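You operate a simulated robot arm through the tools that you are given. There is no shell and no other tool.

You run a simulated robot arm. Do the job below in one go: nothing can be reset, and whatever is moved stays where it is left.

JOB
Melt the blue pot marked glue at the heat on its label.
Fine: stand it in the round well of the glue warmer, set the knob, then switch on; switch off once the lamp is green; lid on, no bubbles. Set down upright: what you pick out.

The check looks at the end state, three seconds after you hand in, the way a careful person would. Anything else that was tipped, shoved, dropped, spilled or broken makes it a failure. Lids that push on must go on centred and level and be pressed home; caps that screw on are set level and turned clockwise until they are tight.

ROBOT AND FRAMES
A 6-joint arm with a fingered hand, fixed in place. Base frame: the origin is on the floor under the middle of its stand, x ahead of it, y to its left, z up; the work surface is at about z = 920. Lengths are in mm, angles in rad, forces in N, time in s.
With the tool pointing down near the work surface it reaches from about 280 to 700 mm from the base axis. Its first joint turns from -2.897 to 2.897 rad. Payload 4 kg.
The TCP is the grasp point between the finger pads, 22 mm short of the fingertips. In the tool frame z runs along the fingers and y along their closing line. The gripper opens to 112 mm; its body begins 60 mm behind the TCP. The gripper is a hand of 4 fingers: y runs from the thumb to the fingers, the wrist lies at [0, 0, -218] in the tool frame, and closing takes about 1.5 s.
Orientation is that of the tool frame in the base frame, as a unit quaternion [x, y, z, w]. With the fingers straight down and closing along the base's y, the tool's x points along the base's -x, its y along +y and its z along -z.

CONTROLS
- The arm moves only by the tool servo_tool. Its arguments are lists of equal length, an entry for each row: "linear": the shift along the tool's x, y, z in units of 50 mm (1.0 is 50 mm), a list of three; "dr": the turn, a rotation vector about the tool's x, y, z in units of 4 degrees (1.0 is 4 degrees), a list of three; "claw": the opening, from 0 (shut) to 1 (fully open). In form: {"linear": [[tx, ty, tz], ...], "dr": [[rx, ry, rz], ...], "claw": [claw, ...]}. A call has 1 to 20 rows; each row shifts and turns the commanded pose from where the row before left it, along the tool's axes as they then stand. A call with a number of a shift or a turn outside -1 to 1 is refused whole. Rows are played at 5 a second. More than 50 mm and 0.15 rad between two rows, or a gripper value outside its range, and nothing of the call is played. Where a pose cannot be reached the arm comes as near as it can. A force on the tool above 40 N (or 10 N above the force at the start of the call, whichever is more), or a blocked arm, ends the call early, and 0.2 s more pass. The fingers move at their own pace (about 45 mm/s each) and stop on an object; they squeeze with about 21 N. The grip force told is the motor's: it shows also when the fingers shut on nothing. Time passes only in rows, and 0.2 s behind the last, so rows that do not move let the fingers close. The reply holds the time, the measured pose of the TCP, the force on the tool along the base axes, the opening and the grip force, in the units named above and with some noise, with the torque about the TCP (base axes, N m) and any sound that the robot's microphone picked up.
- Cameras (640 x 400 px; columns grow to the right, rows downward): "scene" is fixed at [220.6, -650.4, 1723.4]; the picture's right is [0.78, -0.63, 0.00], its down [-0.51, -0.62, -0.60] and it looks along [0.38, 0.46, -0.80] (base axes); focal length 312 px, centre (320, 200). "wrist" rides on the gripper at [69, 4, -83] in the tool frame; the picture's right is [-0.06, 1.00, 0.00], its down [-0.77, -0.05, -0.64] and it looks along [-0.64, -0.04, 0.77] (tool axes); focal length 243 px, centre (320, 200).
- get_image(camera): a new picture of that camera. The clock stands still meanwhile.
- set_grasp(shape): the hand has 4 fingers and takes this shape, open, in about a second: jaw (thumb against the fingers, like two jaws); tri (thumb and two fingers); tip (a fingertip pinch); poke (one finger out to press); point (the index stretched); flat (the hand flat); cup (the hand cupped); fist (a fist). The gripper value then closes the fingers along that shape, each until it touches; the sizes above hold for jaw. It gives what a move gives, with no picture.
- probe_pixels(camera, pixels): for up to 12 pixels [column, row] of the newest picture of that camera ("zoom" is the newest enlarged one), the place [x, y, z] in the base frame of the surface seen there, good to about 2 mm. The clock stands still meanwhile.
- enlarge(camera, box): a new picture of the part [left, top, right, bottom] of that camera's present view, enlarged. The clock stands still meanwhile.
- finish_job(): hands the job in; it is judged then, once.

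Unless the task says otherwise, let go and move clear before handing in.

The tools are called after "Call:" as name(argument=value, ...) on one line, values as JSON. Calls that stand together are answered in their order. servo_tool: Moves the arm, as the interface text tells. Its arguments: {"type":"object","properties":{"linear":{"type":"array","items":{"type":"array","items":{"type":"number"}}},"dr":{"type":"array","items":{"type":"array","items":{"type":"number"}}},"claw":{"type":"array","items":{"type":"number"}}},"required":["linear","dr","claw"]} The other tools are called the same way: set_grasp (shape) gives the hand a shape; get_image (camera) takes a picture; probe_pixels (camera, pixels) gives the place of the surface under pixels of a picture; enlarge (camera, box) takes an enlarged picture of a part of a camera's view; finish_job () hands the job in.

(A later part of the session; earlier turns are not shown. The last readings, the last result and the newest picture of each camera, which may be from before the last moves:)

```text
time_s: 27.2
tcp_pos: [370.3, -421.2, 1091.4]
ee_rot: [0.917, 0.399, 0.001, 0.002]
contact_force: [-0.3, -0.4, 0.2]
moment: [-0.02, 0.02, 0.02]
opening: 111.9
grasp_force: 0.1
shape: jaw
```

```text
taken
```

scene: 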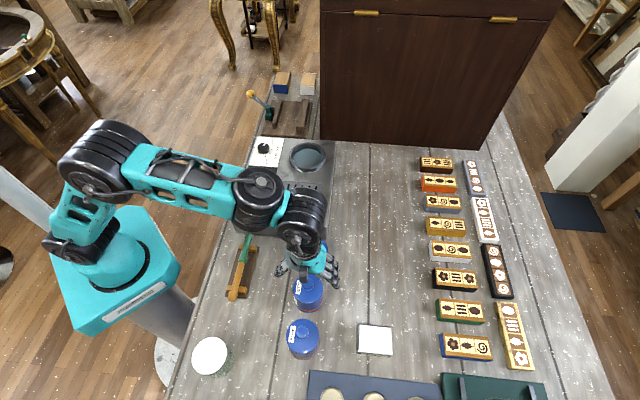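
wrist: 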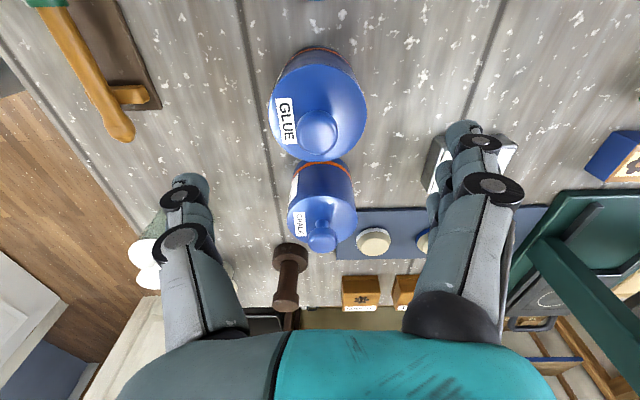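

Aligned well: the glue pot sits between the jaws. I descend to TCP z≈990, keeping the wrist camera clear of the size pot's knob.

Call:
servo_tool(linear=[[0, 0, 0.34], [0, 0, 0.34], [0, 0, 0.34], [0, 0, 0.34], [0, 0, 0.34], [0, 0, 0.32], [0, 0, 0], [0, 0, 0]], dr=[[0, 0, 0], [0, 0, 0], [0, 0, 0], [0, 0, 0], [0, 0, 0], [0, 0, 0], [0, 0, 0], [0, 0, 0]], claw=[1, 1, 1, 1, 1, 1, 1, 1])

Call:
get_image(camera="wrist")

Call:
enlarge(camera="scene", box=[250, 200, 378, 330])

```text
time_s: 29.0
tcp_pos: [370.2, -421.7, 991.4]
ee_rot: [0.917, 0.398, 0.0, 0.002]
contact_force: [0.9, -0.4, -0.5]
moment: [0.0, -0.04, -0.01]
opening: 111.9
grasp_force: 0.1
shape: jaw
```

```text
taken
```

wrist: 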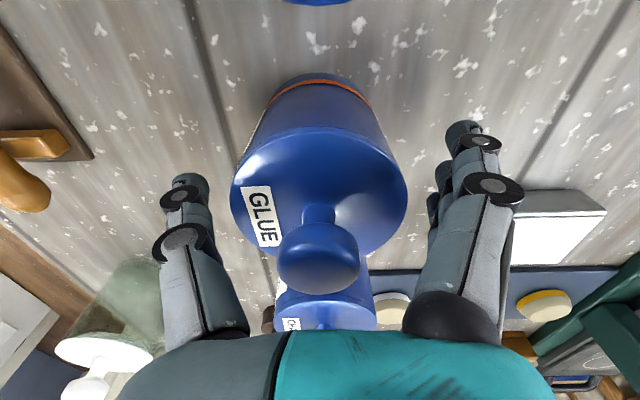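

```text
3.08 times, centred on (314, 265) of scene
```

zoom: 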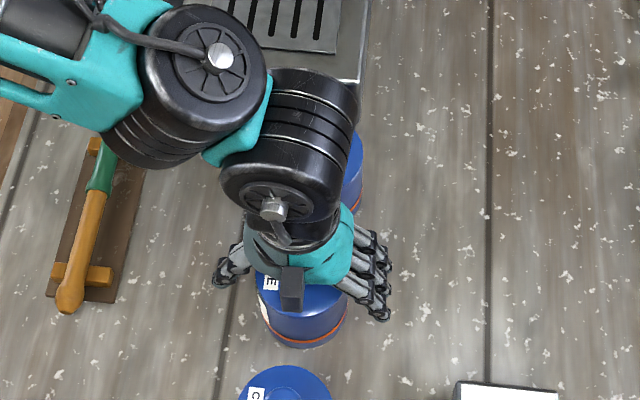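

The pot is centred between thumb (right edge ≈212) and fingers (left edge ≈430). I close the hand.

Call:
servo_tool(linear=[[0, 0, 0], [0, 0, 0], [0, 0, 0], [0, 0, 0], [0, 0, 0], [0, 0, 0], [0, 0, 0], [0, 0, 0]], dr=[[0, 0, 0], [0, 0, 0], [0, 0, 0], [0, 0, 0], [0, 0, 0], [0, 0, 0], [0, 0, 0], [0, 0, 0]], claw=[0, 0, 0, 0, 0, 0, 0, 0])

Call:
get_image(camera="wrist")

```text
time_s: 30.8
tcp_pos: [371.0, -421.6, 990.4]
ee_rot: [0.917, 0.399, 0.001, 0.001]
contact_force: [-1.2, 1.8, -0.5]
moment: [0.01, -0.03, 0.0]
opening: 59.9
grasp_force: 20.6
shape: jaw
```

```text
taken
```

wrist: 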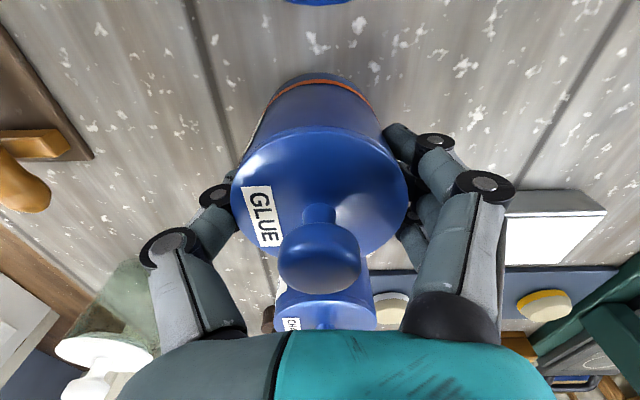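

Gripped (opening 59.9 mm, 20.6 N). I lift straight up to z≈1125 and probe the cabinet position near the well meanwhile.

Call:
servo_tool(linear=[[0, 0, -0.2], [0, 0, -0.3], [0, 0, -0.4], [0, 0, -0.4], [0, 0, -0.4], [0, 0, -0.4], [0, 0, -0.4], [0, 0, -0.2], [0, 0, 0]], dr=[[0, 0, 0], [0, 0, 0], [0, 0, 0], [0, 0, 0], [0, 0, 0], [0, 0, 0], [0, 0, 0], [0, 0, 0], [0, 0, 0]], claw=[0, 0, 0, 0, 0, 0, 0, 0, 0])

Call:
get_image(camera="scene")

Call:
probe_pixels(camera="scene", pixels=[[324, 136], [324, 80], [400, 143], [324, 20], [278, 115], [303, 118], [270, 112], [250, 94], [337, 142]])

Call:
get_image(camera="wrist")

```text
time_s: 32.8
tcp_pos: [371.2, -421.8, 1126.3]
ee_rot: [0.917, 0.399, 0.001, 0.002]
contact_force: [-0.3, -0.1, -4.9]
moment: [-0.01, -0.01, -0.01]
opening: 59.8
grasp_force: 21.3
shape: jaw
```

```text
taken
```

scene: 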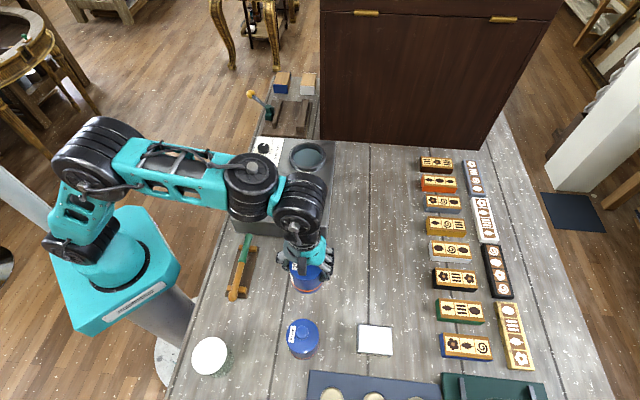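

```text
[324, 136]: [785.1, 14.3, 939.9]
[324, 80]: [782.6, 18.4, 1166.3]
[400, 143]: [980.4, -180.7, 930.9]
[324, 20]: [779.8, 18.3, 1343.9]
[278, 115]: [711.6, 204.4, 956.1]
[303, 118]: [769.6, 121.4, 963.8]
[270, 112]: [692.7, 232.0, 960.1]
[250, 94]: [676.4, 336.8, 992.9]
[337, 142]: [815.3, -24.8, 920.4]
```

```text
taken
```

wrist: 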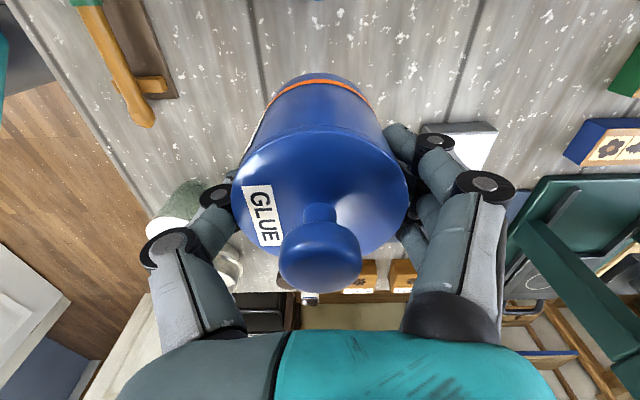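

The pot is held (≈4.9 N) with its base at ≈1056, clear of the size pot's knob. I carry it toward the well in gentle 30 mm steps.

Call:
servo_tool(linear=[[0.3, -0.028, 0], [0.6, -0.057, 0], [0.6, -0.057, 0], [0.6, -0.057, 0], [0.6, -0.057, 0], [0.6, -0.057, 0], [0.6, -0.057, 0], [0.6, -0.057, 0], [0.6, -0.057, 0], [0.6, -0.057, 0], [0.6, -0.057, 0], [0.3, -0.028, 0], [0, 0, 0]], dr=[[0, 0, 0], [0, 0, 0], [0, 0, 0], [0, 0, 0], [0, 0, 0], [0, 0, 0], [0, 0, 0], [0, 0, 0], [0, 0, 0], [0, 0, 0], [0, 0, 0], [0, 0, 0], [0, 0, 0]], claw=[0, 0, 0, 0, 0, 0, 0, 0, 0, 0, 0, 0, 0])

Call:
get_image(camera="scene")

Call:
get_image(camera="wrist")

```text
time_s: 35.6
tcp_pos: [573.7, -158.7, 1125.4]
ee_rot: [0.917, 0.399, 0.0, 0.002]
contact_force: [0.4, -0.7, -4.3]
moment: [-0.01, -0.01, -0.02]
opening: 59.7
grasp_force: 21.2
shape: jaw
```

```text
taken
```

scene: 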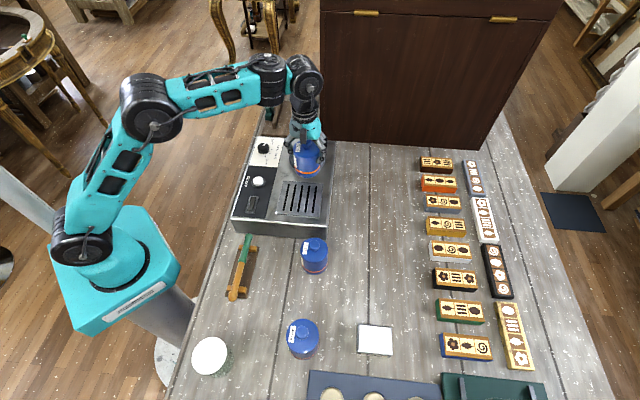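

```text
taken
```

wrist: 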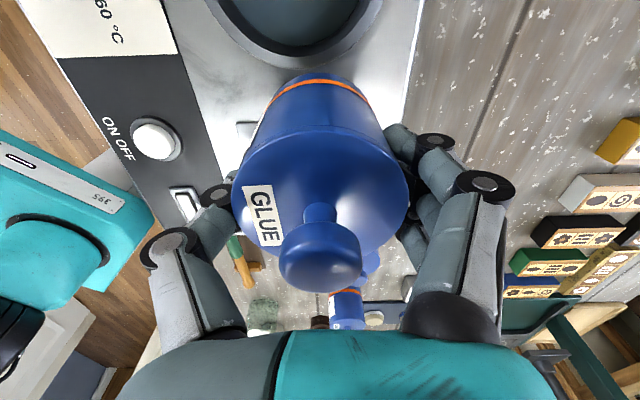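

The pot is at (574, -159). Before the last step I refine the well centre with probes in the wrist view.

Call:
probe_pixels(camera="wrist", pixels=[[215, 5], [235, 35], [260, 52], [300, 62], [345, 50], [372, 15], [228, 5], [250, 30], [300, 44], [340, 28], [358, 5], [300, 15]])

Call:
enlarge(camera="wrist", box=[180, 0, 420, 150])

```text
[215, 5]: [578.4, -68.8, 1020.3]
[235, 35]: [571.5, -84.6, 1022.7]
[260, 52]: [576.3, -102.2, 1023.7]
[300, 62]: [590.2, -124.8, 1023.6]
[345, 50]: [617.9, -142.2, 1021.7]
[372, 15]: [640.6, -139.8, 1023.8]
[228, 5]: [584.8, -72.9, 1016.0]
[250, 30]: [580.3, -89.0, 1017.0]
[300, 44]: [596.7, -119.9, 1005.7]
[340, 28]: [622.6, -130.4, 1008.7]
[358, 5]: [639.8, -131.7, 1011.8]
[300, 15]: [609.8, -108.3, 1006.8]
```

```text
2.67 times, centred on (300, 75) of wrist
```

zoom: 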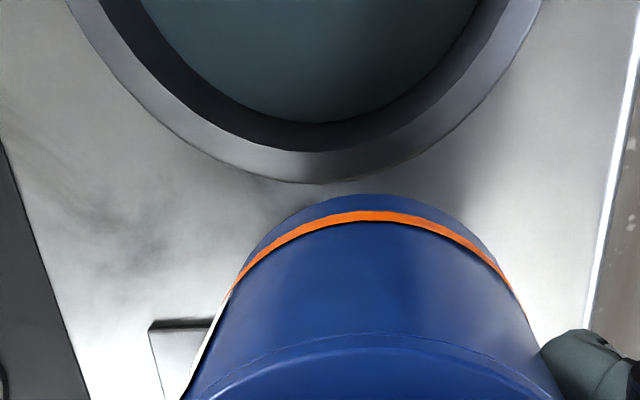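

Both views agree: well centre ≈ (627.5, -88.5), inner radius ≈ 45. I move over it now.

Call:
servo_tool(linear=[[0.44, -0.042, 0], [0.44, -0.043, 0], [0.44, -0.043, 0], [0.44, -0.042, 0], [0, 0, 0], [0, 0, 0]], dr=[[0, 0, 0], [0, 0, 0], [0, 0, 0], [0, 0, 0], [0, 0, 0], [0, 0, 0]], claw=[0, 0, 0, 0, 0, 0])

Call:
enlarge(camera="scene", box=[230, 80, 358, 210])

Call:
get_image(camera="wrist")

```text
time_s: 37.0
tcp_pos: [627.4, -89.5, 1124.8]
ee_rot: [0.917, 0.399, 0.001, 0.001]
contact_force: [0.8, 0.6, -4.3]
moment: [0.0, -0.03, 0.01]
opening: 59.3
grasp_force: 20.8
shape: jaw
```

```text
3.08 times, centred on (294, 145) of scene
```

zoom: 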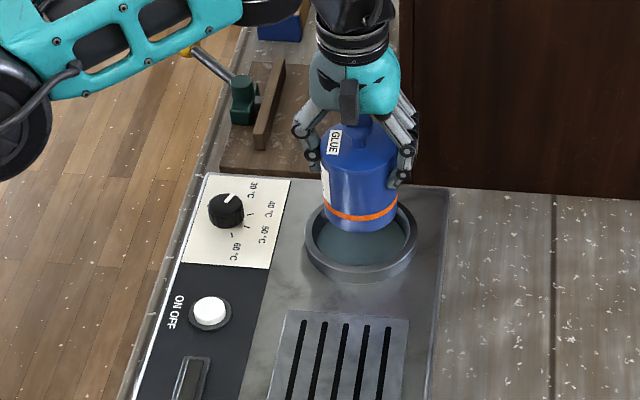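

```text
taken
```

wrist: 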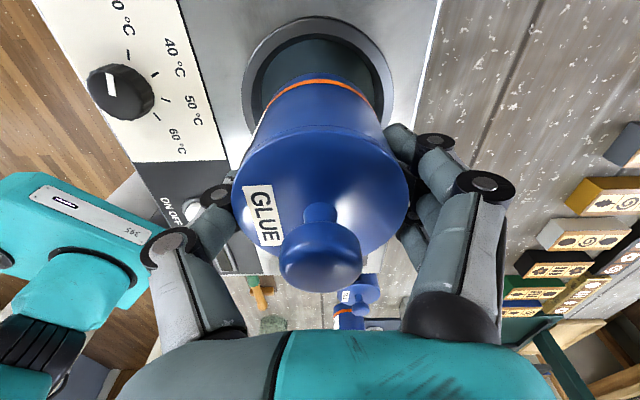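

The pot is over the well. I lower to just above the rim (TCP ≈1098) and check centring.

Call:
servo_tool(linear=[[0, 0.015, 0.18], [0, 0, 0.18], [0, 0, 0.18], [0, 0, 0], [0, 0, 0]], dr=[[0, 0, 0], [0, 0, 0], [0, 0, 0], [0, 0, 0], [0, 0, 0]], claw=[0, 0, 0, 0, 0])

Call:
enlarge(camera="scene", box=[270, 110, 350, 190])

Call:
get_image(camera="wrist")

```text
time_s: 38.2
tcp_pos: [627.6, -88.6, 1097.9]
ee_rot: [0.917, 0.399, 0.001, 0.002]
contact_force: [-0.4, 0.7, -4.9]
moment: [0.02, -0.01, 0.03]
opening: 59.7
grasp_force: 21.0
shape: jaw
```

```text
5.00 times, centred on (310, 150) of scene
```

zoom: 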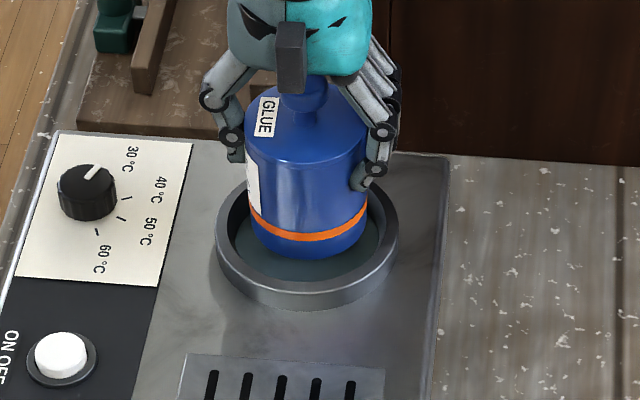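

```text
taken
```

wrist: 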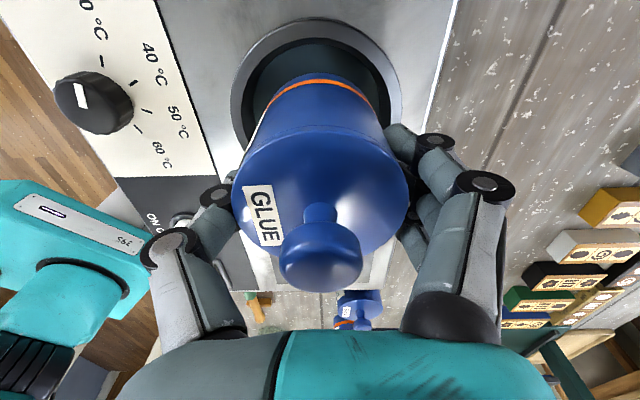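

Well centred. I lower slowly toward the well floor (expected contact at TCP ≈1078).

Call:
servo_tool(linear=[[0, 0, 0.08], [0, 0, 0.08], [0, 0, 0.08], [0, 0, 0.06], [0, 0, 0.02], [0, 0, 0.02], [0, 0, 0]], dr=[[0, 0, 0], [0, 0, 0], [0, 0, 0], [0, 0, 0], [0, 0, 0], [0, 0, 0], [0, 0, 0]], claw=[0, 0, 0, 0, 0, 0, 0])

```text
time_s: 39.8
tcp_pos: [627.1, -88.1, 1081.2]
ee_rot: [0.917, 0.399, 0.001, 0.001]
contact_force: [-0.4, 0.5, -4.5]
moment: [-0.03, -0.02, 0.02]
opening: 59.6
grasp_force: 20.8
shape: jaw
```

No contact yet at 1081. I continue in 1 mm steps.

Call:
servo_tool(linear=[[0, 0, 0.02], [0, 0, 0.02], [0, 0, 0.02], [0, 0, 0]], dr=[[0, 0, 0], [0, 0, 0], [0, 0, 0], [0, 0, 0]], claw=[0, 0, 0, 0])

```text
time_s: 40.8
tcp_pos: [627.3, -88.8, 1078.4]
ee_rot: [0.917, 0.398, 0.0, 0.001]
contact_force: [-0.5, 0.9, -4.3]
moment: [0.03, -0.02, -0.01]
opening: 59.8
grasp_force: 20.9
shape: jaw
```

Call:
servo_tool(linear=[[0, 0, 0.02], [0, 0, 0.02], [0, 0, 0]], dr=[[0, 0, 0], [0, 0, 0], [0, 0, 0]], claw=[0, 0, 0])

Call:
enlarge(camera="scene", box=[270, 110, 350, 190])

```text
time_s: 41.6
tcp_pos: [626.3, -88.0, 1077.0]
ee_rot: [0.917, 0.398, 0.001, 0.002]
contact_force: [-0.1, 0.0, -5.0]
moment: [0.0, -0.02, 0.01]
opening: 59.7
grasp_force: 21.2
shape: jaw
```

```text
5.00 times, centred on (310, 150) of scene
```

zoom: 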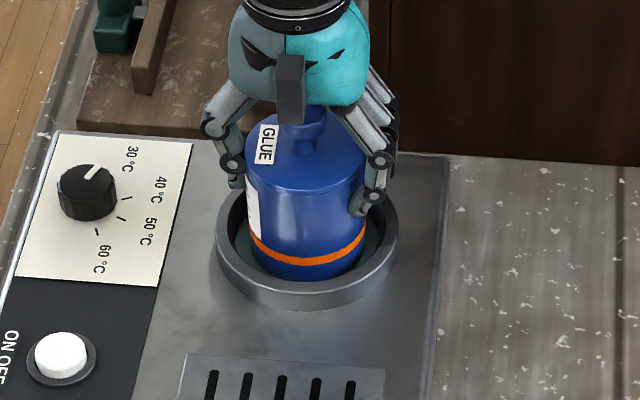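

Still carrying full weight (-5 N), so the base hasn't touched. I keep lowering in 1 mm steps.

Call:
servo_tool(linear=[[0, 0, 0.02], [0, 0, 0.02], [0, 0, 0]], dr=[[0, 0, 0], [0, 0, 0], [0, 0, 0]], claw=[0, 0, 0])

```text
time_s: 42.4
tcp_pos: [627.7, -89.7, 1074.9]
ee_rot: [0.917, 0.399, 0.001, 0.003]
contact_force: [0.0, 0.0, 4.7]
moment: [-0.05, -0.03, 0.0]
opening: 59.4
grasp_force: 20.9
shape: jaw
```

Contact: force went to +4.7 N, the pot stands on the floor. I open the hand and check.

Call:
servo_tool(linear=[[0, 0, 0], [0, 0, 0], [0, 0, 0], [0, 0, 0], [0, 0, 0], [0, 0, 0], [0, 0, 0]], dr=[[0, 0, 0], [0, 0, 0], [0, 0, 0], [0, 0, 0], [0, 0, 0], [0, 0, 0], [0, 0, 0]], claw=[0.7, 0.8, 1, 1, 1, 1, 1])

Call:
get_image(camera="wrist")

Call:
enlarge(camera="scene", box=[270, 110, 350, 190])

```text
time_s: 44.0
tcp_pos: [626.8, -88.8, 1074.2]
ee_rot: [0.917, 0.399, 0.001, 0.002]
contact_force: [0.7, -0.1, -0.3]
moment: [0.01, 0.01, 0.05]
opening: 112.0
grasp_force: 0.1
shape: jaw
```

```text
taken
```

wrist: 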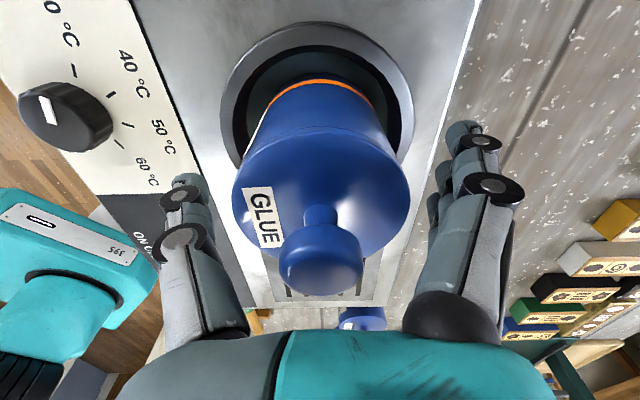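

```text
5.00 times, centred on (310, 150) of scene
```

zoom: 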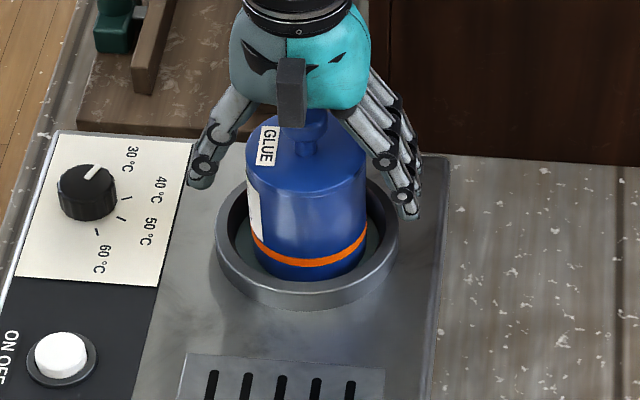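

The glue pot stands upright in the well with its lid on. I rise in steps (1125 is known reachable) and then check further clearance.

Call:
servo_tool(linear=[[0, 0, -0.2], [0, 0, -0.3], [0, 0, -0.3], [0, 0, -0.2], [0, 0, 0]], dr=[[0, 0, 0], [0, 0, 0], [0, 0, 0], [0, 0, 0], [0, 0, 0]], claw=[1, 1, 1, 1, 1])

Call:
servo_tool(linear=[[-0.2, 0, -0.1], [-0.4, 0, -0.2], [-0.4, 0, -0.2], [-0.6, 0, -0.2], [-0.6, 0, -0.2], [-0.6, 0, 0], [0, 0, 0]], dr=[[0, 0, 0], [0, 0, 0], [0, 0, 0], [0, 0, 0], [0, 0, 0], [0, 0, 0], [0, 0, 0]], claw=[1, 1, 1, 1, 1, 1, 1])

Call:
get_image(camera="scene")

```text
time_s: 45.2
tcp_pos: [627.5, -88.0, 1124.9]
ee_rot: [0.917, 0.398, 0.001, 0.001]
contact_force: [0.5, -0.4, -0.4]
moment: [-0.01, 0.0, 0.01]
opening: 112.0
grasp_force: 0.0
shape: jaw
```

```text
time_s: 46.8
tcp_pos: [529.5, -190.1, 1168.0]
ee_rot: [0.917, 0.398, 0.001, 0.001]
contact_force: [0.2, -0.3, 0.0]
moment: [0.01, -0.01, 0.01]
opening: 112.0
grasp_force: 0.1
shape: jaw
```

```text
taken
```

scene: 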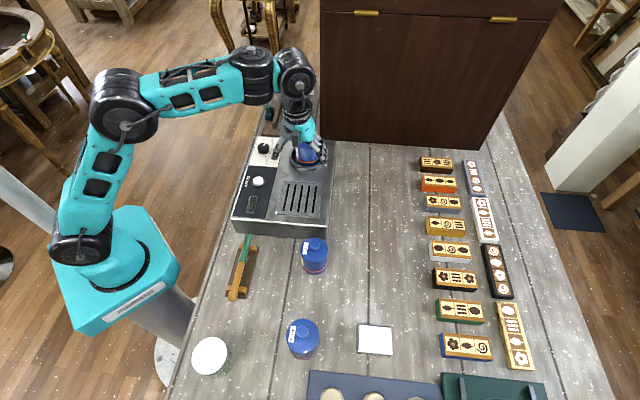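

The hand is clear of the pot. Next: move above the knob (538, 26) at z≈1168 and start turning the hand back counter-clockwise so there's room for a ~90° clockwise turn of the knob.

Call:
servo_tool(linear=[[0.546, -0.469, 0], [0.546, -0.469, 0], [0.546, -0.469, 0], [0.546, -0.469, 0], [0.546, -0.469, 0], [0.546, -0.469, 0], [0, 0, 0], [0, 0, 0], [0, 0, 0], [0, 0, 0], [0, 0, 0], [0, 0, 0], [0, 0, 0], [0, 0, 0], [0, 0, 0], [0, 0, 0], [0, 0, 0], [0, 0, 0], [0, 0, 0], [0, 0, 0]], dr=[[0, 0, 0], [0, 0, 0], [0, 0, 0], [0, 0, 0], [0, 0, 0], [0, 0, 0], [0, 0, -1], [0, 0, -1], [0, 0, -1], [0, 0, -1], [0, 0, -1], [0, 0, -1], [0, 0, -1], [0, 0, -1], [0, 0, -1], [0, 0, -1], [0, 0, -1], [0, 0, -1], [0, 0, -1], [0, 0, -1]], claw=[1, 1, 1, 1, 1, 1, 1, 1, 1, 1, 1, 1, 1, 1, 1, 1, 1, 1, 1, 1])

Call:
servo_tool(linear=[[0, 0, 0], [0, 0, 0], [0, 0, 0], [0, 0, 0], [0, 0, 0], [0, 0, 0], [0, 0, 0], [0, 0, 0], [0, 0, 0], [0, 0, 0]], dr=[[0, 0, -1], [0, 0, -1], [0, 0, -1], [0, 0, -1], [0, 0, -1], [0, 0, -1], [0, 0, -1], [0, 0, -1], [0, 0, 0], [0, 0, 0]], claw=[0.5, 0.5, 0.5, 0.5, 0.5, 0.5, 0.5, 0.5, 0.5, 0.5])

Call:
get_image(camera="scene")

Call:
get_image(camera="wrist")

```text
time_s: 51.0
tcp_pos: [541.3, 25.6, 1168.3]
ee_rot: [0.621, 0.784, 0.0, 0.001]
contact_force: [1.1, 0.9, 0.0]
moment: [-0.01, -0.02, -0.01]
opening: 111.9
grasp_force: 0.1
shape: jaw
```

```text
time_s: 53.2
tcp_pos: [540.4, 24.8, 1168.9]
ee_rot: [0.383, 0.924, -0.001, 0.002]
contact_force: [-0.3, -0.1, 0.7]
moment: [0.0, 0.01, -0.01]
opening: 56.7
grasp_force: 0.1
shape: jaw
```

```text
taken
```

scene: 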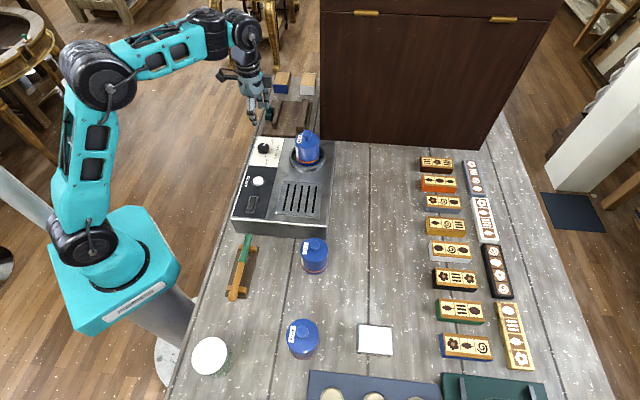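

```text
taken
```

wrist: 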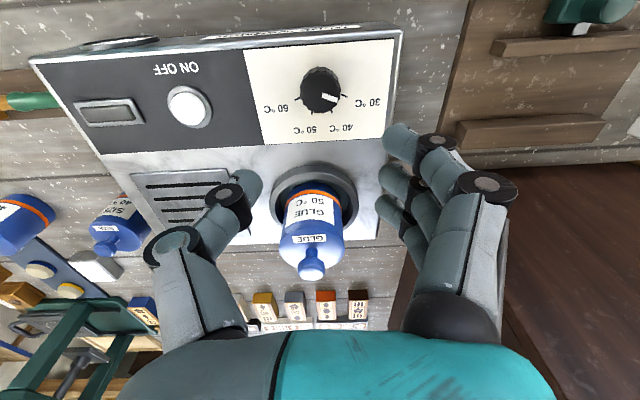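

The wrist view shows the knob at (320, 90) with the pointer at 30 °C. I enlarge and probe for the accurate knob centre and tick directions.

Call:
enlarge(camera="wrist", box=[240, 40, 400, 140])

```text
4.00 times, centred on (320, 90) of wrist
```

zoom: 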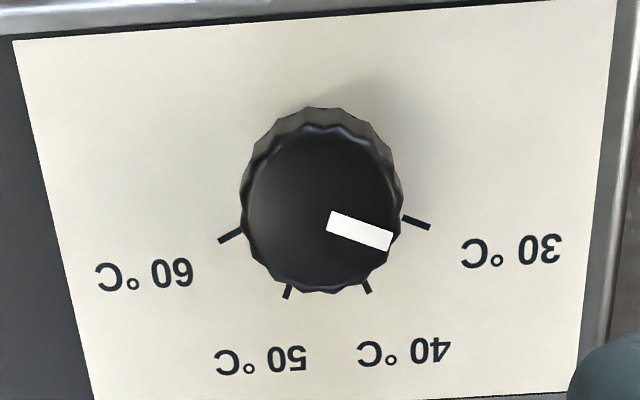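

Call:
probe_pixels(camera="zoom", pixels=[[250, 210], [395, 205], [323, 132], [323, 285], [330, 222], [391, 240], [407, 219], [428, 227], [364, 282], [287, 296], [222, 241], [240, 231]])

```text
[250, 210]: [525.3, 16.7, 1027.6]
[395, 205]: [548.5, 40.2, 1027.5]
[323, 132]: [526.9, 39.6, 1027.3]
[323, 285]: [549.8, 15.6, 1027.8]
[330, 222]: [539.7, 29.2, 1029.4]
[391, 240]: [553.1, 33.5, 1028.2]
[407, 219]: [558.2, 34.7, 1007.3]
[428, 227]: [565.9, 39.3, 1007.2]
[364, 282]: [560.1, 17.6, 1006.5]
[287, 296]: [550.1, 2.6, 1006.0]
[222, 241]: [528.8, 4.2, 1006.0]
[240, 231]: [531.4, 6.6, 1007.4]
```

Knob centre ≈ (537.8, 27.8), radius ≈17, top z≈1029. I'll check the fingertip height relative to the TCP at about knob-width opening while still up here.

Call:
servo_tool(linear=[[0.08, 0.006, 0], [0, 0, 0], [0, 0, 0], [0, 0, 0]], dr=[[0, 0, 0], [0, 0, 0], [0, 0, 0], [0, 0, 0]], claw=[0.3, 0.3, 0.3, 0.3])

Call:
enlarge(camera="scene", box=[220, 60, 300, 130])

Call:
get_image(camera="wrist")

```text
time_s: 54.2
tcp_pos: [537.4, 27.9, 1168.5]
ee_rot: [0.382, 0.924, 0.0, 0.002]
contact_force: [-0.1, 0.8, -0.3]
moment: [0.03, -0.01, 0.01]
opening: 34.0
grasp_force: 0.0
shape: jaw
```

```text
5.71 times, centred on (260, 95) of scene
```

zoom: 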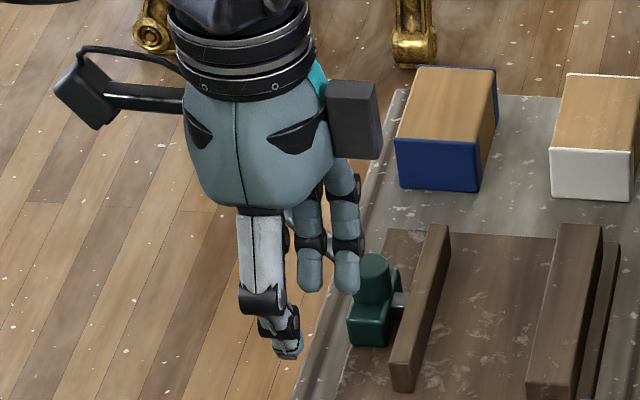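

```text
taken
```

wrist: 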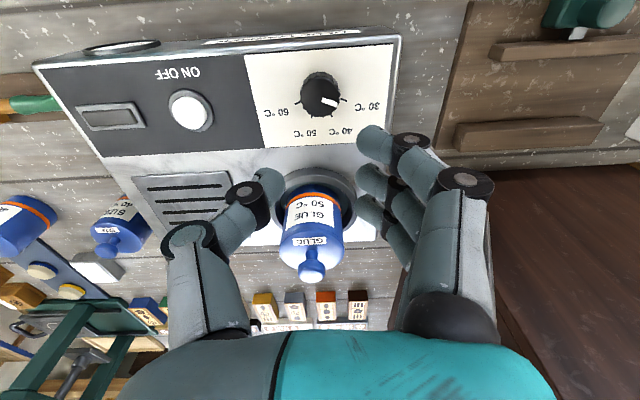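

I'll probe the fingertips in the wrist view to see their place relative to the TCP.

Call:
enlarge(camera="wrist", box=[210, 100, 440, 260])

Call:
probe_pixels(camera="wrist", pixels=[[362, 138], [375, 138], [360, 176], [372, 178], [360, 208], [268, 178], [276, 190], [265, 200], [240, 195], [410, 145]])

```text
2.50 times, centred on (325, 180) of wrist
```

zoom: 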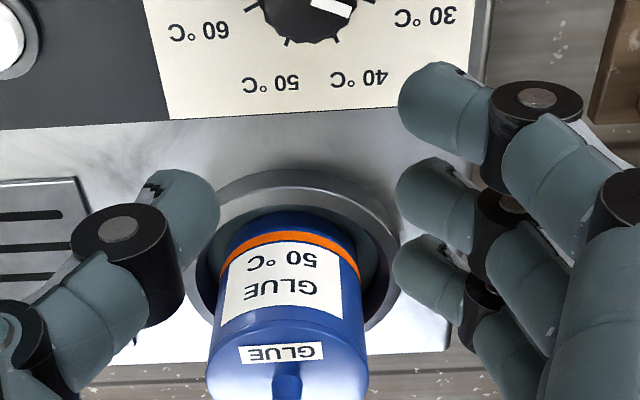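

```text
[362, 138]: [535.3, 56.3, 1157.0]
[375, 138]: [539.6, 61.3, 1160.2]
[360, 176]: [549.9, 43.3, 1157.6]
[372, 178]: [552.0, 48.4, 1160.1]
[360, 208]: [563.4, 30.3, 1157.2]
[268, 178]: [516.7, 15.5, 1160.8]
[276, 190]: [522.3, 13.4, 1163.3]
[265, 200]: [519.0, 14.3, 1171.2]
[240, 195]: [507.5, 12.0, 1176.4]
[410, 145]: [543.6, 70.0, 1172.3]
```

Fingertips reach ~20 mm below the TCP, in line with the knob. I reopen to ~57 mm and descend to TCP z≈1035 around the knob.

Call:
servo_tool(linear=[[0, 0, 0], [0, 0, 0], [0, 0, 0.42], [0, 0, 0.42], [0, 0, 0.42], [0, 0, 0.42], [0, 0, 0.42], [0, 0, 0], [0, 0, 0]], dr=[[0, 0, 0], [0, 0, 0], [0, 0, 0], [0, 0, 0], [0, 0, 0], [0, 0, 0], [0, 0, 0], [0, 0, 0], [0, 0, 0]], claw=[0.52, 0.52, 0.52, 0.52, 0.52, 0.52, 0.52, 0.52, 0.52])

Call:
get_image(camera="wrist")

Call:
enlarge(camera="scene", box=[220, 90, 320, 190])

```text
time_s: 56.2
tcp_pos: [537.6, 27.9, 1064.7]
ee_rot: [0.383, 0.924, -0.001, 0.001]
contact_force: [0.2, 0.5, -0.4]
moment: [-0.01, -0.04, 0.0]
opening: 57.7
grasp_force: 0.1
shape: jaw
```

```text
taken
```

wrist: 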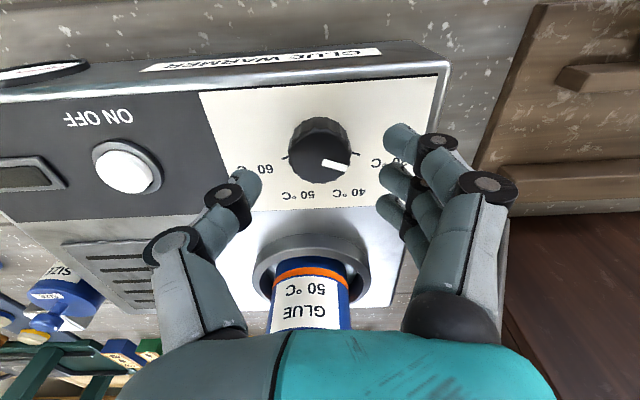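

```text
4.00 times, centred on (270, 140) of scene
```

zoom: 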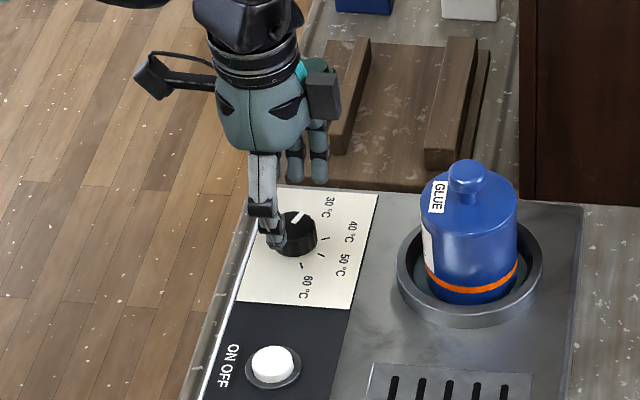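

Knob is centred under the hand and everything around is clear. I lower to z≈1035.

Call:
servo_tool(linear=[[0, 0, 0.15], [0, 0, 0.15], [0, 0, 0.15], [0, 0, 0.14], [0, 0, 0]], dr=[[0, 0, 0], [0, 0, 0], [0, 0, 0], [0, 0, 0], [0, 0, 0]], claw=[0.52, 0.52, 0.52, 0.52, 0.52])

Call:
enlarge(camera="wrist", box=[200, 100, 440, 250])

Call:
enlarge(camera="scene", box=[235, 120, 299, 170])

```text
time_s: 57.4
tcp_pos: [537.5, 28.0, 1034.3]
ee_rot: [0.383, 0.924, -0.001, 0.001]
contact_force: [0.3, 0.3, 0.3]
moment: [0.0, 0.0, 0.0]
opening: 57.8
grasp_force: 0.1
shape: jaw
```

```text
2.67 times, centred on (320, 175) of wrist
```

zoom: 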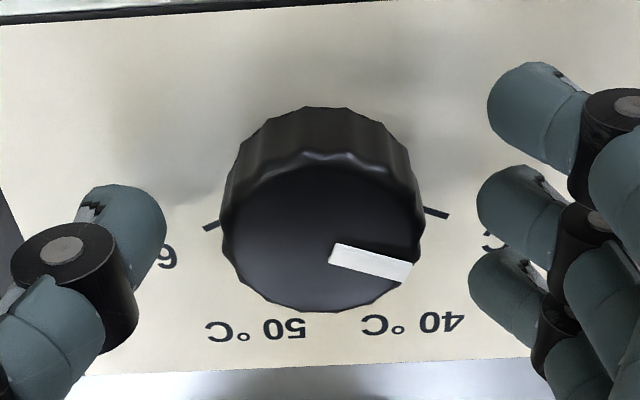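

```text
8.00 times, centred on (267, 145) of scene
```

zoom: 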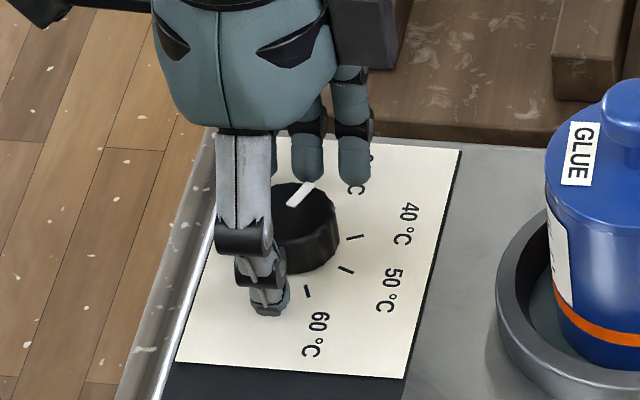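

Fingers straddle the knob. I close on it.

Call:
servo_tool(linear=[[0, 0, 0], [0, 0, 0], [0, 0, 0], [0, 0, 0], [0, 0, 0], [0, 0, 0]], dr=[[0, 0, 0], [0, 0, 0], [0, 0, 0], [0, 0, 0], [0, 0, 0], [0, 0, 0]], claw=[0, 0, 0, 0, 0, 0])

Call:
enlarge(camera="wrist", box=[200, 100, 440, 250])

```text
time_s: 58.8
tcp_pos: [537.1, 26.5, 1034.2]
ee_rot: [0.382, 0.924, 0.0, 0.001]
contact_force: [0.1, 1.1, -2.0]
moment: [0.05, -0.06, -0.08]
opening: 22.6
grasp_force: 21.1
shape: jaw
```

```text
2.67 times, centred on (320, 175) of wrist
```

zoom: 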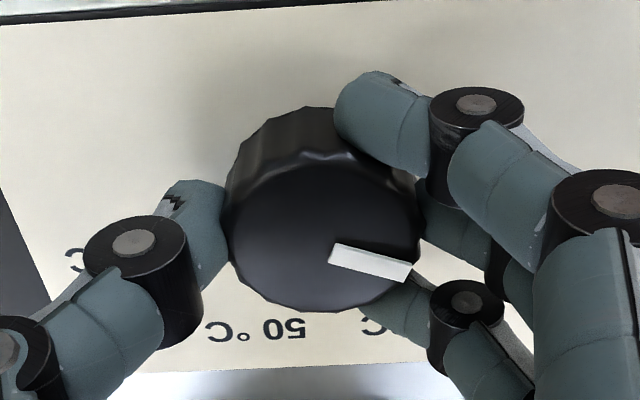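

The knob is gripped. I turn 20° clockwise first and check that the pointer follows.

Call:
servo_tool(linear=[[0, 0, 0], [0, 0, 0], [0, 0, 0], [0, 0, 0], [0, 0, 0], [0, 0, 0]], dr=[[0, 0, 1], [0, 0, 1], [0, 0, 1], [0, 0, 1], [0, 0, 1], [0, 0, 0]], claw=[0, 0, 0, 0, 0, 0])

Call:
enlarge(camera="wrist", box=[200, 100, 440, 250])

Call:
enlarge(camera="scene", box=[235, 120, 299, 170])

```text
time_s: 60.2
tcp_pos: [538.8, 27.3, 1034.2]
ee_rot: [0.537, 0.843, -0.002, 0.001]
contact_force: [-8.0, 2.8, -1.9]
moment: [0.03, 0.11, 0.01]
opening: 22.6
grasp_force: 21.2
shape: jaw
```

```text
2.67 times, centred on (320, 175) of wrist
```

zoom: 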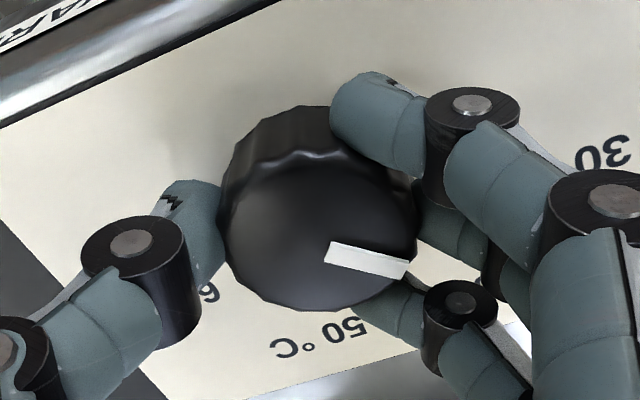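

```text
8.00 times, centred on (267, 145) of scene
```

zoom: 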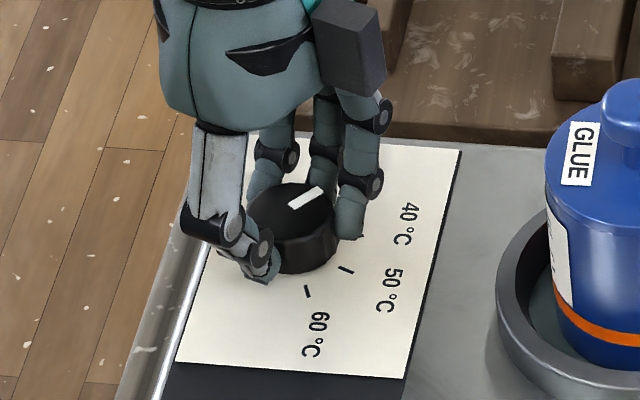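

The pointer follows the hand. There's an 8 N sideways push in -x, so I shift ~1 mm that way and turn another 40°.

Call:
servo_tool(linear=[[0.0085, -0.018, 0], [0, 0, 0], [0, 0, 0], [0, 0, 0], [0, 0, 0], [0, 0, 0], [0, 0, 0], [0, 0, 0], [0, 0, 0], [0, 0, 0], [0, 0, 0], [0, 0, 0]], dr=[[0, 0, 0], [0, 0, 1], [0, 0, 1], [0, 0, 1], [0, 0, 1], [0, 0, 1], [0, 0, 1], [0, 0, 1], [0, 0, 1], [0, 0, 1], [0, 0, 1], [0, 0, 0]], claw=[0, 0, 0, 0, 0, 0, 0, 0, 0, 0, 0, 0])

Call:
enlarge(camera="scene", box=[235, 120, 299, 170])

Call:
enlarge(camera="wrist", box=[200, 100, 440, 250])

```text
time_s: 62.8
tcp_pos: [537.3, 28.3, 1034.8]
ee_rot: [0.794, 0.609, -0.001, 0.002]
contact_force: [3.3, 7.4, -2.6]
moment: [0.11, -0.09, -0.02]
opening: 21.7
grasp_force: 21.0
shape: jaw
```

```text
8.00 times, centred on (267, 145) of scene
```

zoom: 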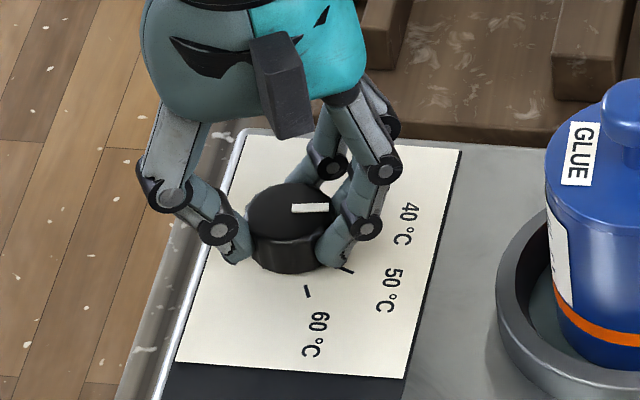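

```text
2.67 times, centred on (320, 175) of wrist
```

zoom: 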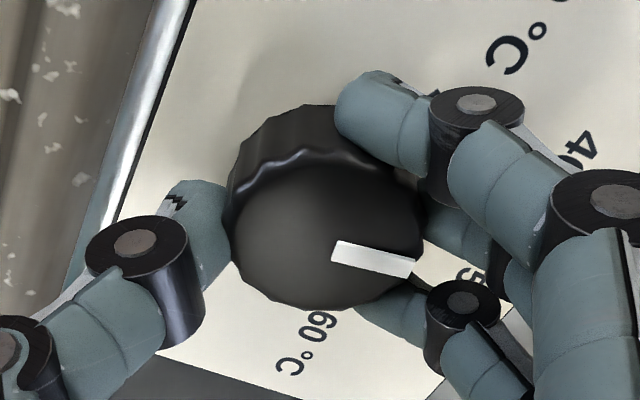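

Turned 60° so far. I probe the pointer in this wrist zoom for its exact direction.

Call:
probe_pixels(camera="zoom", pixels=[[336, 251], [411, 268], [372, 259], [320, 180], [320, 298], [240, 235]])

Call:
enlarge(camera="scene", box=[245, 130, 285, 160])

Call:
probe_pixels(camera="zoom", pixels=[[310, 222], [360, 222], [335, 221]])

```text
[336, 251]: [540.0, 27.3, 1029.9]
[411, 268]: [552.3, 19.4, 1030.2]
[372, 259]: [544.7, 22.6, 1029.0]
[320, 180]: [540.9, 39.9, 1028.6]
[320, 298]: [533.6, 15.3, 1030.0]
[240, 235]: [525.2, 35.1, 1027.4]
```

```text
13.33 times, centred on (265, 145) of scene
```

zoom: 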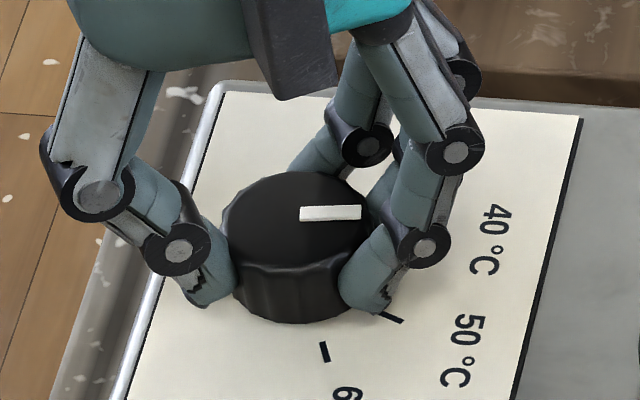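

```text
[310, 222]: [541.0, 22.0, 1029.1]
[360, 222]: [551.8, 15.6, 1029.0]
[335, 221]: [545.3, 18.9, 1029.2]
```

Pointer computed from the image is ≈-38°; the 50° tick is ≈-67°. I ease the sideways load and turn another ~28°.

Call:
servo_tool(linear=[[0.015, 0.002, 0], [0, 0, 0], [0, 0, 0], [0, 0, 0], [0, 0, 0], [0, 0, 0], [0, 0, 0], [0, 0, 0], [0, 0, 0]], dr=[[0, 0, 0], [0, 0, 1], [0, 0, 1], [0, 0, 1], [0, 0, 1], [0, 0, 1], [0, 0, 1], [0, 0, 1], [0, 0, 0]], claw=[0, 0, 0, 0, 0, 0, 0, 0, 0])

Call:
enlarge(camera="scene", box=[245, 130, 285, 160])

Call:
enlarge(camera="wrist", box=[200, 100, 440, 250])

```text
time_s: 64.8
tcp_pos: [538.0, 28.7, 1034.3]
ee_rot: [0.917, 0.399, 0.001, 0.001]
contact_force: [-3.1, -1.7, 6.2]
moment: [-0.08, 0.06, 0.0]
opening: 22.0
grasp_force: 20.6
shape: jaw
```

```text
13.33 times, centred on (265, 145) of scene
```

zoom: 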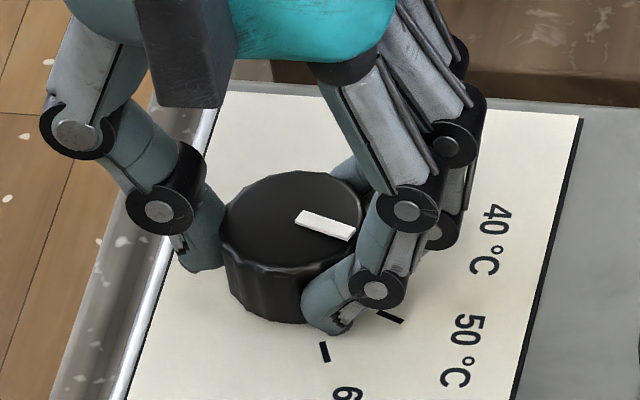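

```text
2.67 times, centred on (320, 175) of wrist
```

zoom: 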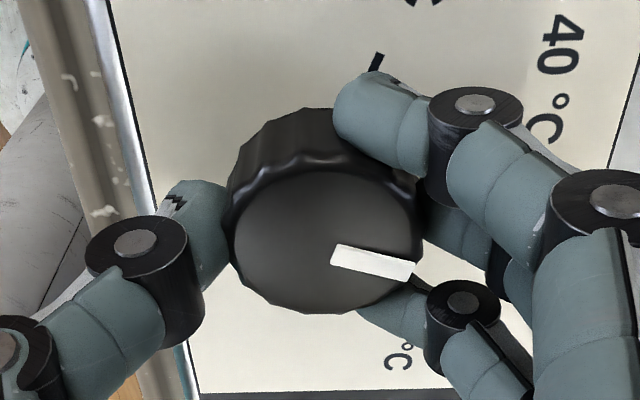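

Pointer is now at ≈-67°, matching the 50 °C tick. I release and rise to verify.

Call:
servo_tool(linear=[[0, 0, 0], [0, 0, 0], [0, 0, 0], [0, 0, 0], [0, 0, 0], [0, 0, -0.3], [0, 0, -0.5], [0, 0, -0.6], [0, 0, -0.6], [0, 0, 0]], dr=[[0, 0, 0], [0, 0, 0], [0, 0, 0], [0, 0, 0], [0, 0, 0], [0, 0, 0], [0, 0, 0], [0, 0, 0], [0, 0, 0], [0, 0, 0]], claw=[0.55, 0.55, 0.55, 0.55, 0.55, 0.55, 0.55, 0.55, 0.55, 0.55])

Call:
enlarge(camera="wrist", box=[200, 60, 440, 210])

Call:
enlarge(camera="scene", box=[245, 130, 285, 160])

```text
time_s: 67.0
tcp_pos: [539.0, 27.5, 1135.2]
ee_rot: [0.917, 0.398, 0.0, 0.001]
contact_force: [-0.6, -0.5, 0.6]
moment: [0.0, -0.01, -0.02]
opening: 60.6
grasp_force: 0.1
shape: jaw
```

```text
2.67 times, centred on (320, 135) of wrist
```

zoom: 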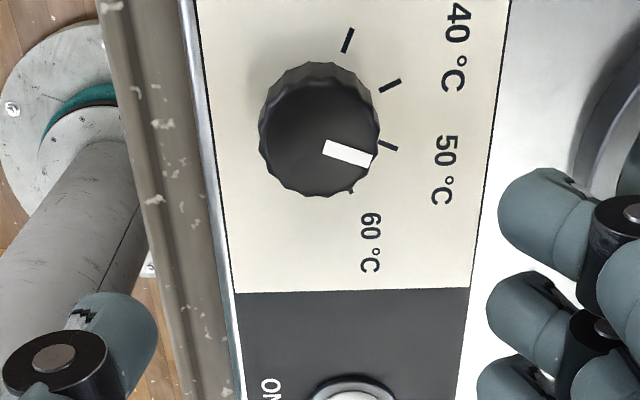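

```text
13.33 times, centred on (265, 145) of scene
```

zoom: 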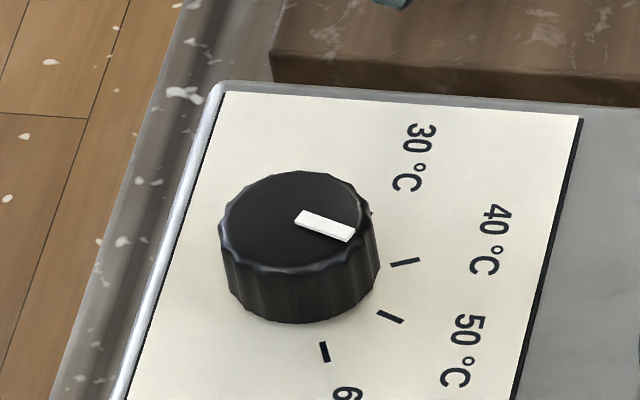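

Pointer looks close to the 50 °C tick. I zoom tighter on the wrist view to compare exactly.

Call:
enlarge(camera="wrist", box=[285, 65, 365, 135])

Call:
probe_pixels(camera="zoom", pixels=[[320, 200]])

```text
5.71 times, centred on (325, 100) of wrist
```

zoom: 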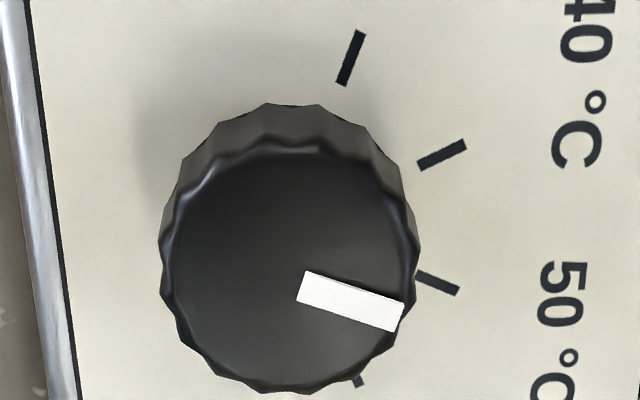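

```text
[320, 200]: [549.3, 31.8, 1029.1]
```

The pointer is within a couple of degrees of the 50 °C tick. Next I move above the white button (454, -75) and shape the hand to poke.

Call:
servo_tool(linear=[[-0.532, 0.031, 0], [-0.532, 0.031, 0], [-0.532, 0.031, 0], [-0.532, 0.031, 0], [-0.532, 0.031, 0], [0, 0, 0]], dr=[[0, 0, 0], [0, 0, 0], [0, 0, 0], [0, 0, 0], [0, 0, 0], [0, 0, 0]], claw=[0.55, 0.55, 0.55, 0.55, 0.55, 0.55])

Call:
set_grasp(shape="poke")

Call:
get_image(camera="wrist")

Call:
enlarge(camera="scene", box=[200, 90, 340, 220])

```text
time_s: 68.4
tcp_pos: [450.9, -73.9, 1134.4]
ee_rot: [0.917, 0.399, 0.001, 0.002]
contact_force: [0.1, -0.2, -0.1]
moment: [-0.01, 0.01, 0.0]
opening: 61.2
grasp_force: 0.0
shape: jaw
```

```text
time_s: 69.3
tcp_pos: [452.1, -75.7, 1134.2]
ee_rot: [0.917, 0.398, 0.0, 0.002]
contact_force: [-0.8, 0.4, 0.3]
moment: [0.04, 0.03, -0.02]
opening: 0.4
grasp_force: 0.1
shape: poke
```

```text
taken
```

wrist: 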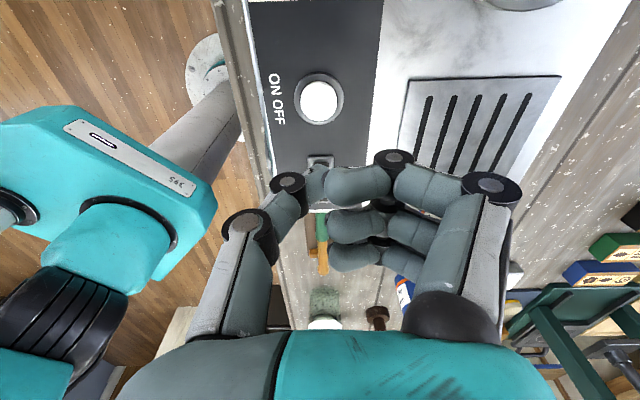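

```text
3.08 times, centred on (270, 155) of scene
```

zoom: 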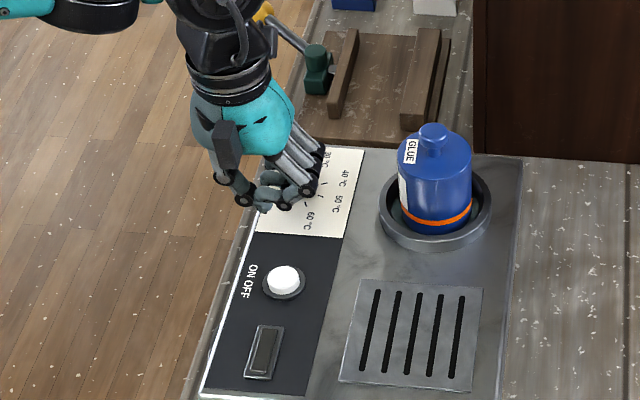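

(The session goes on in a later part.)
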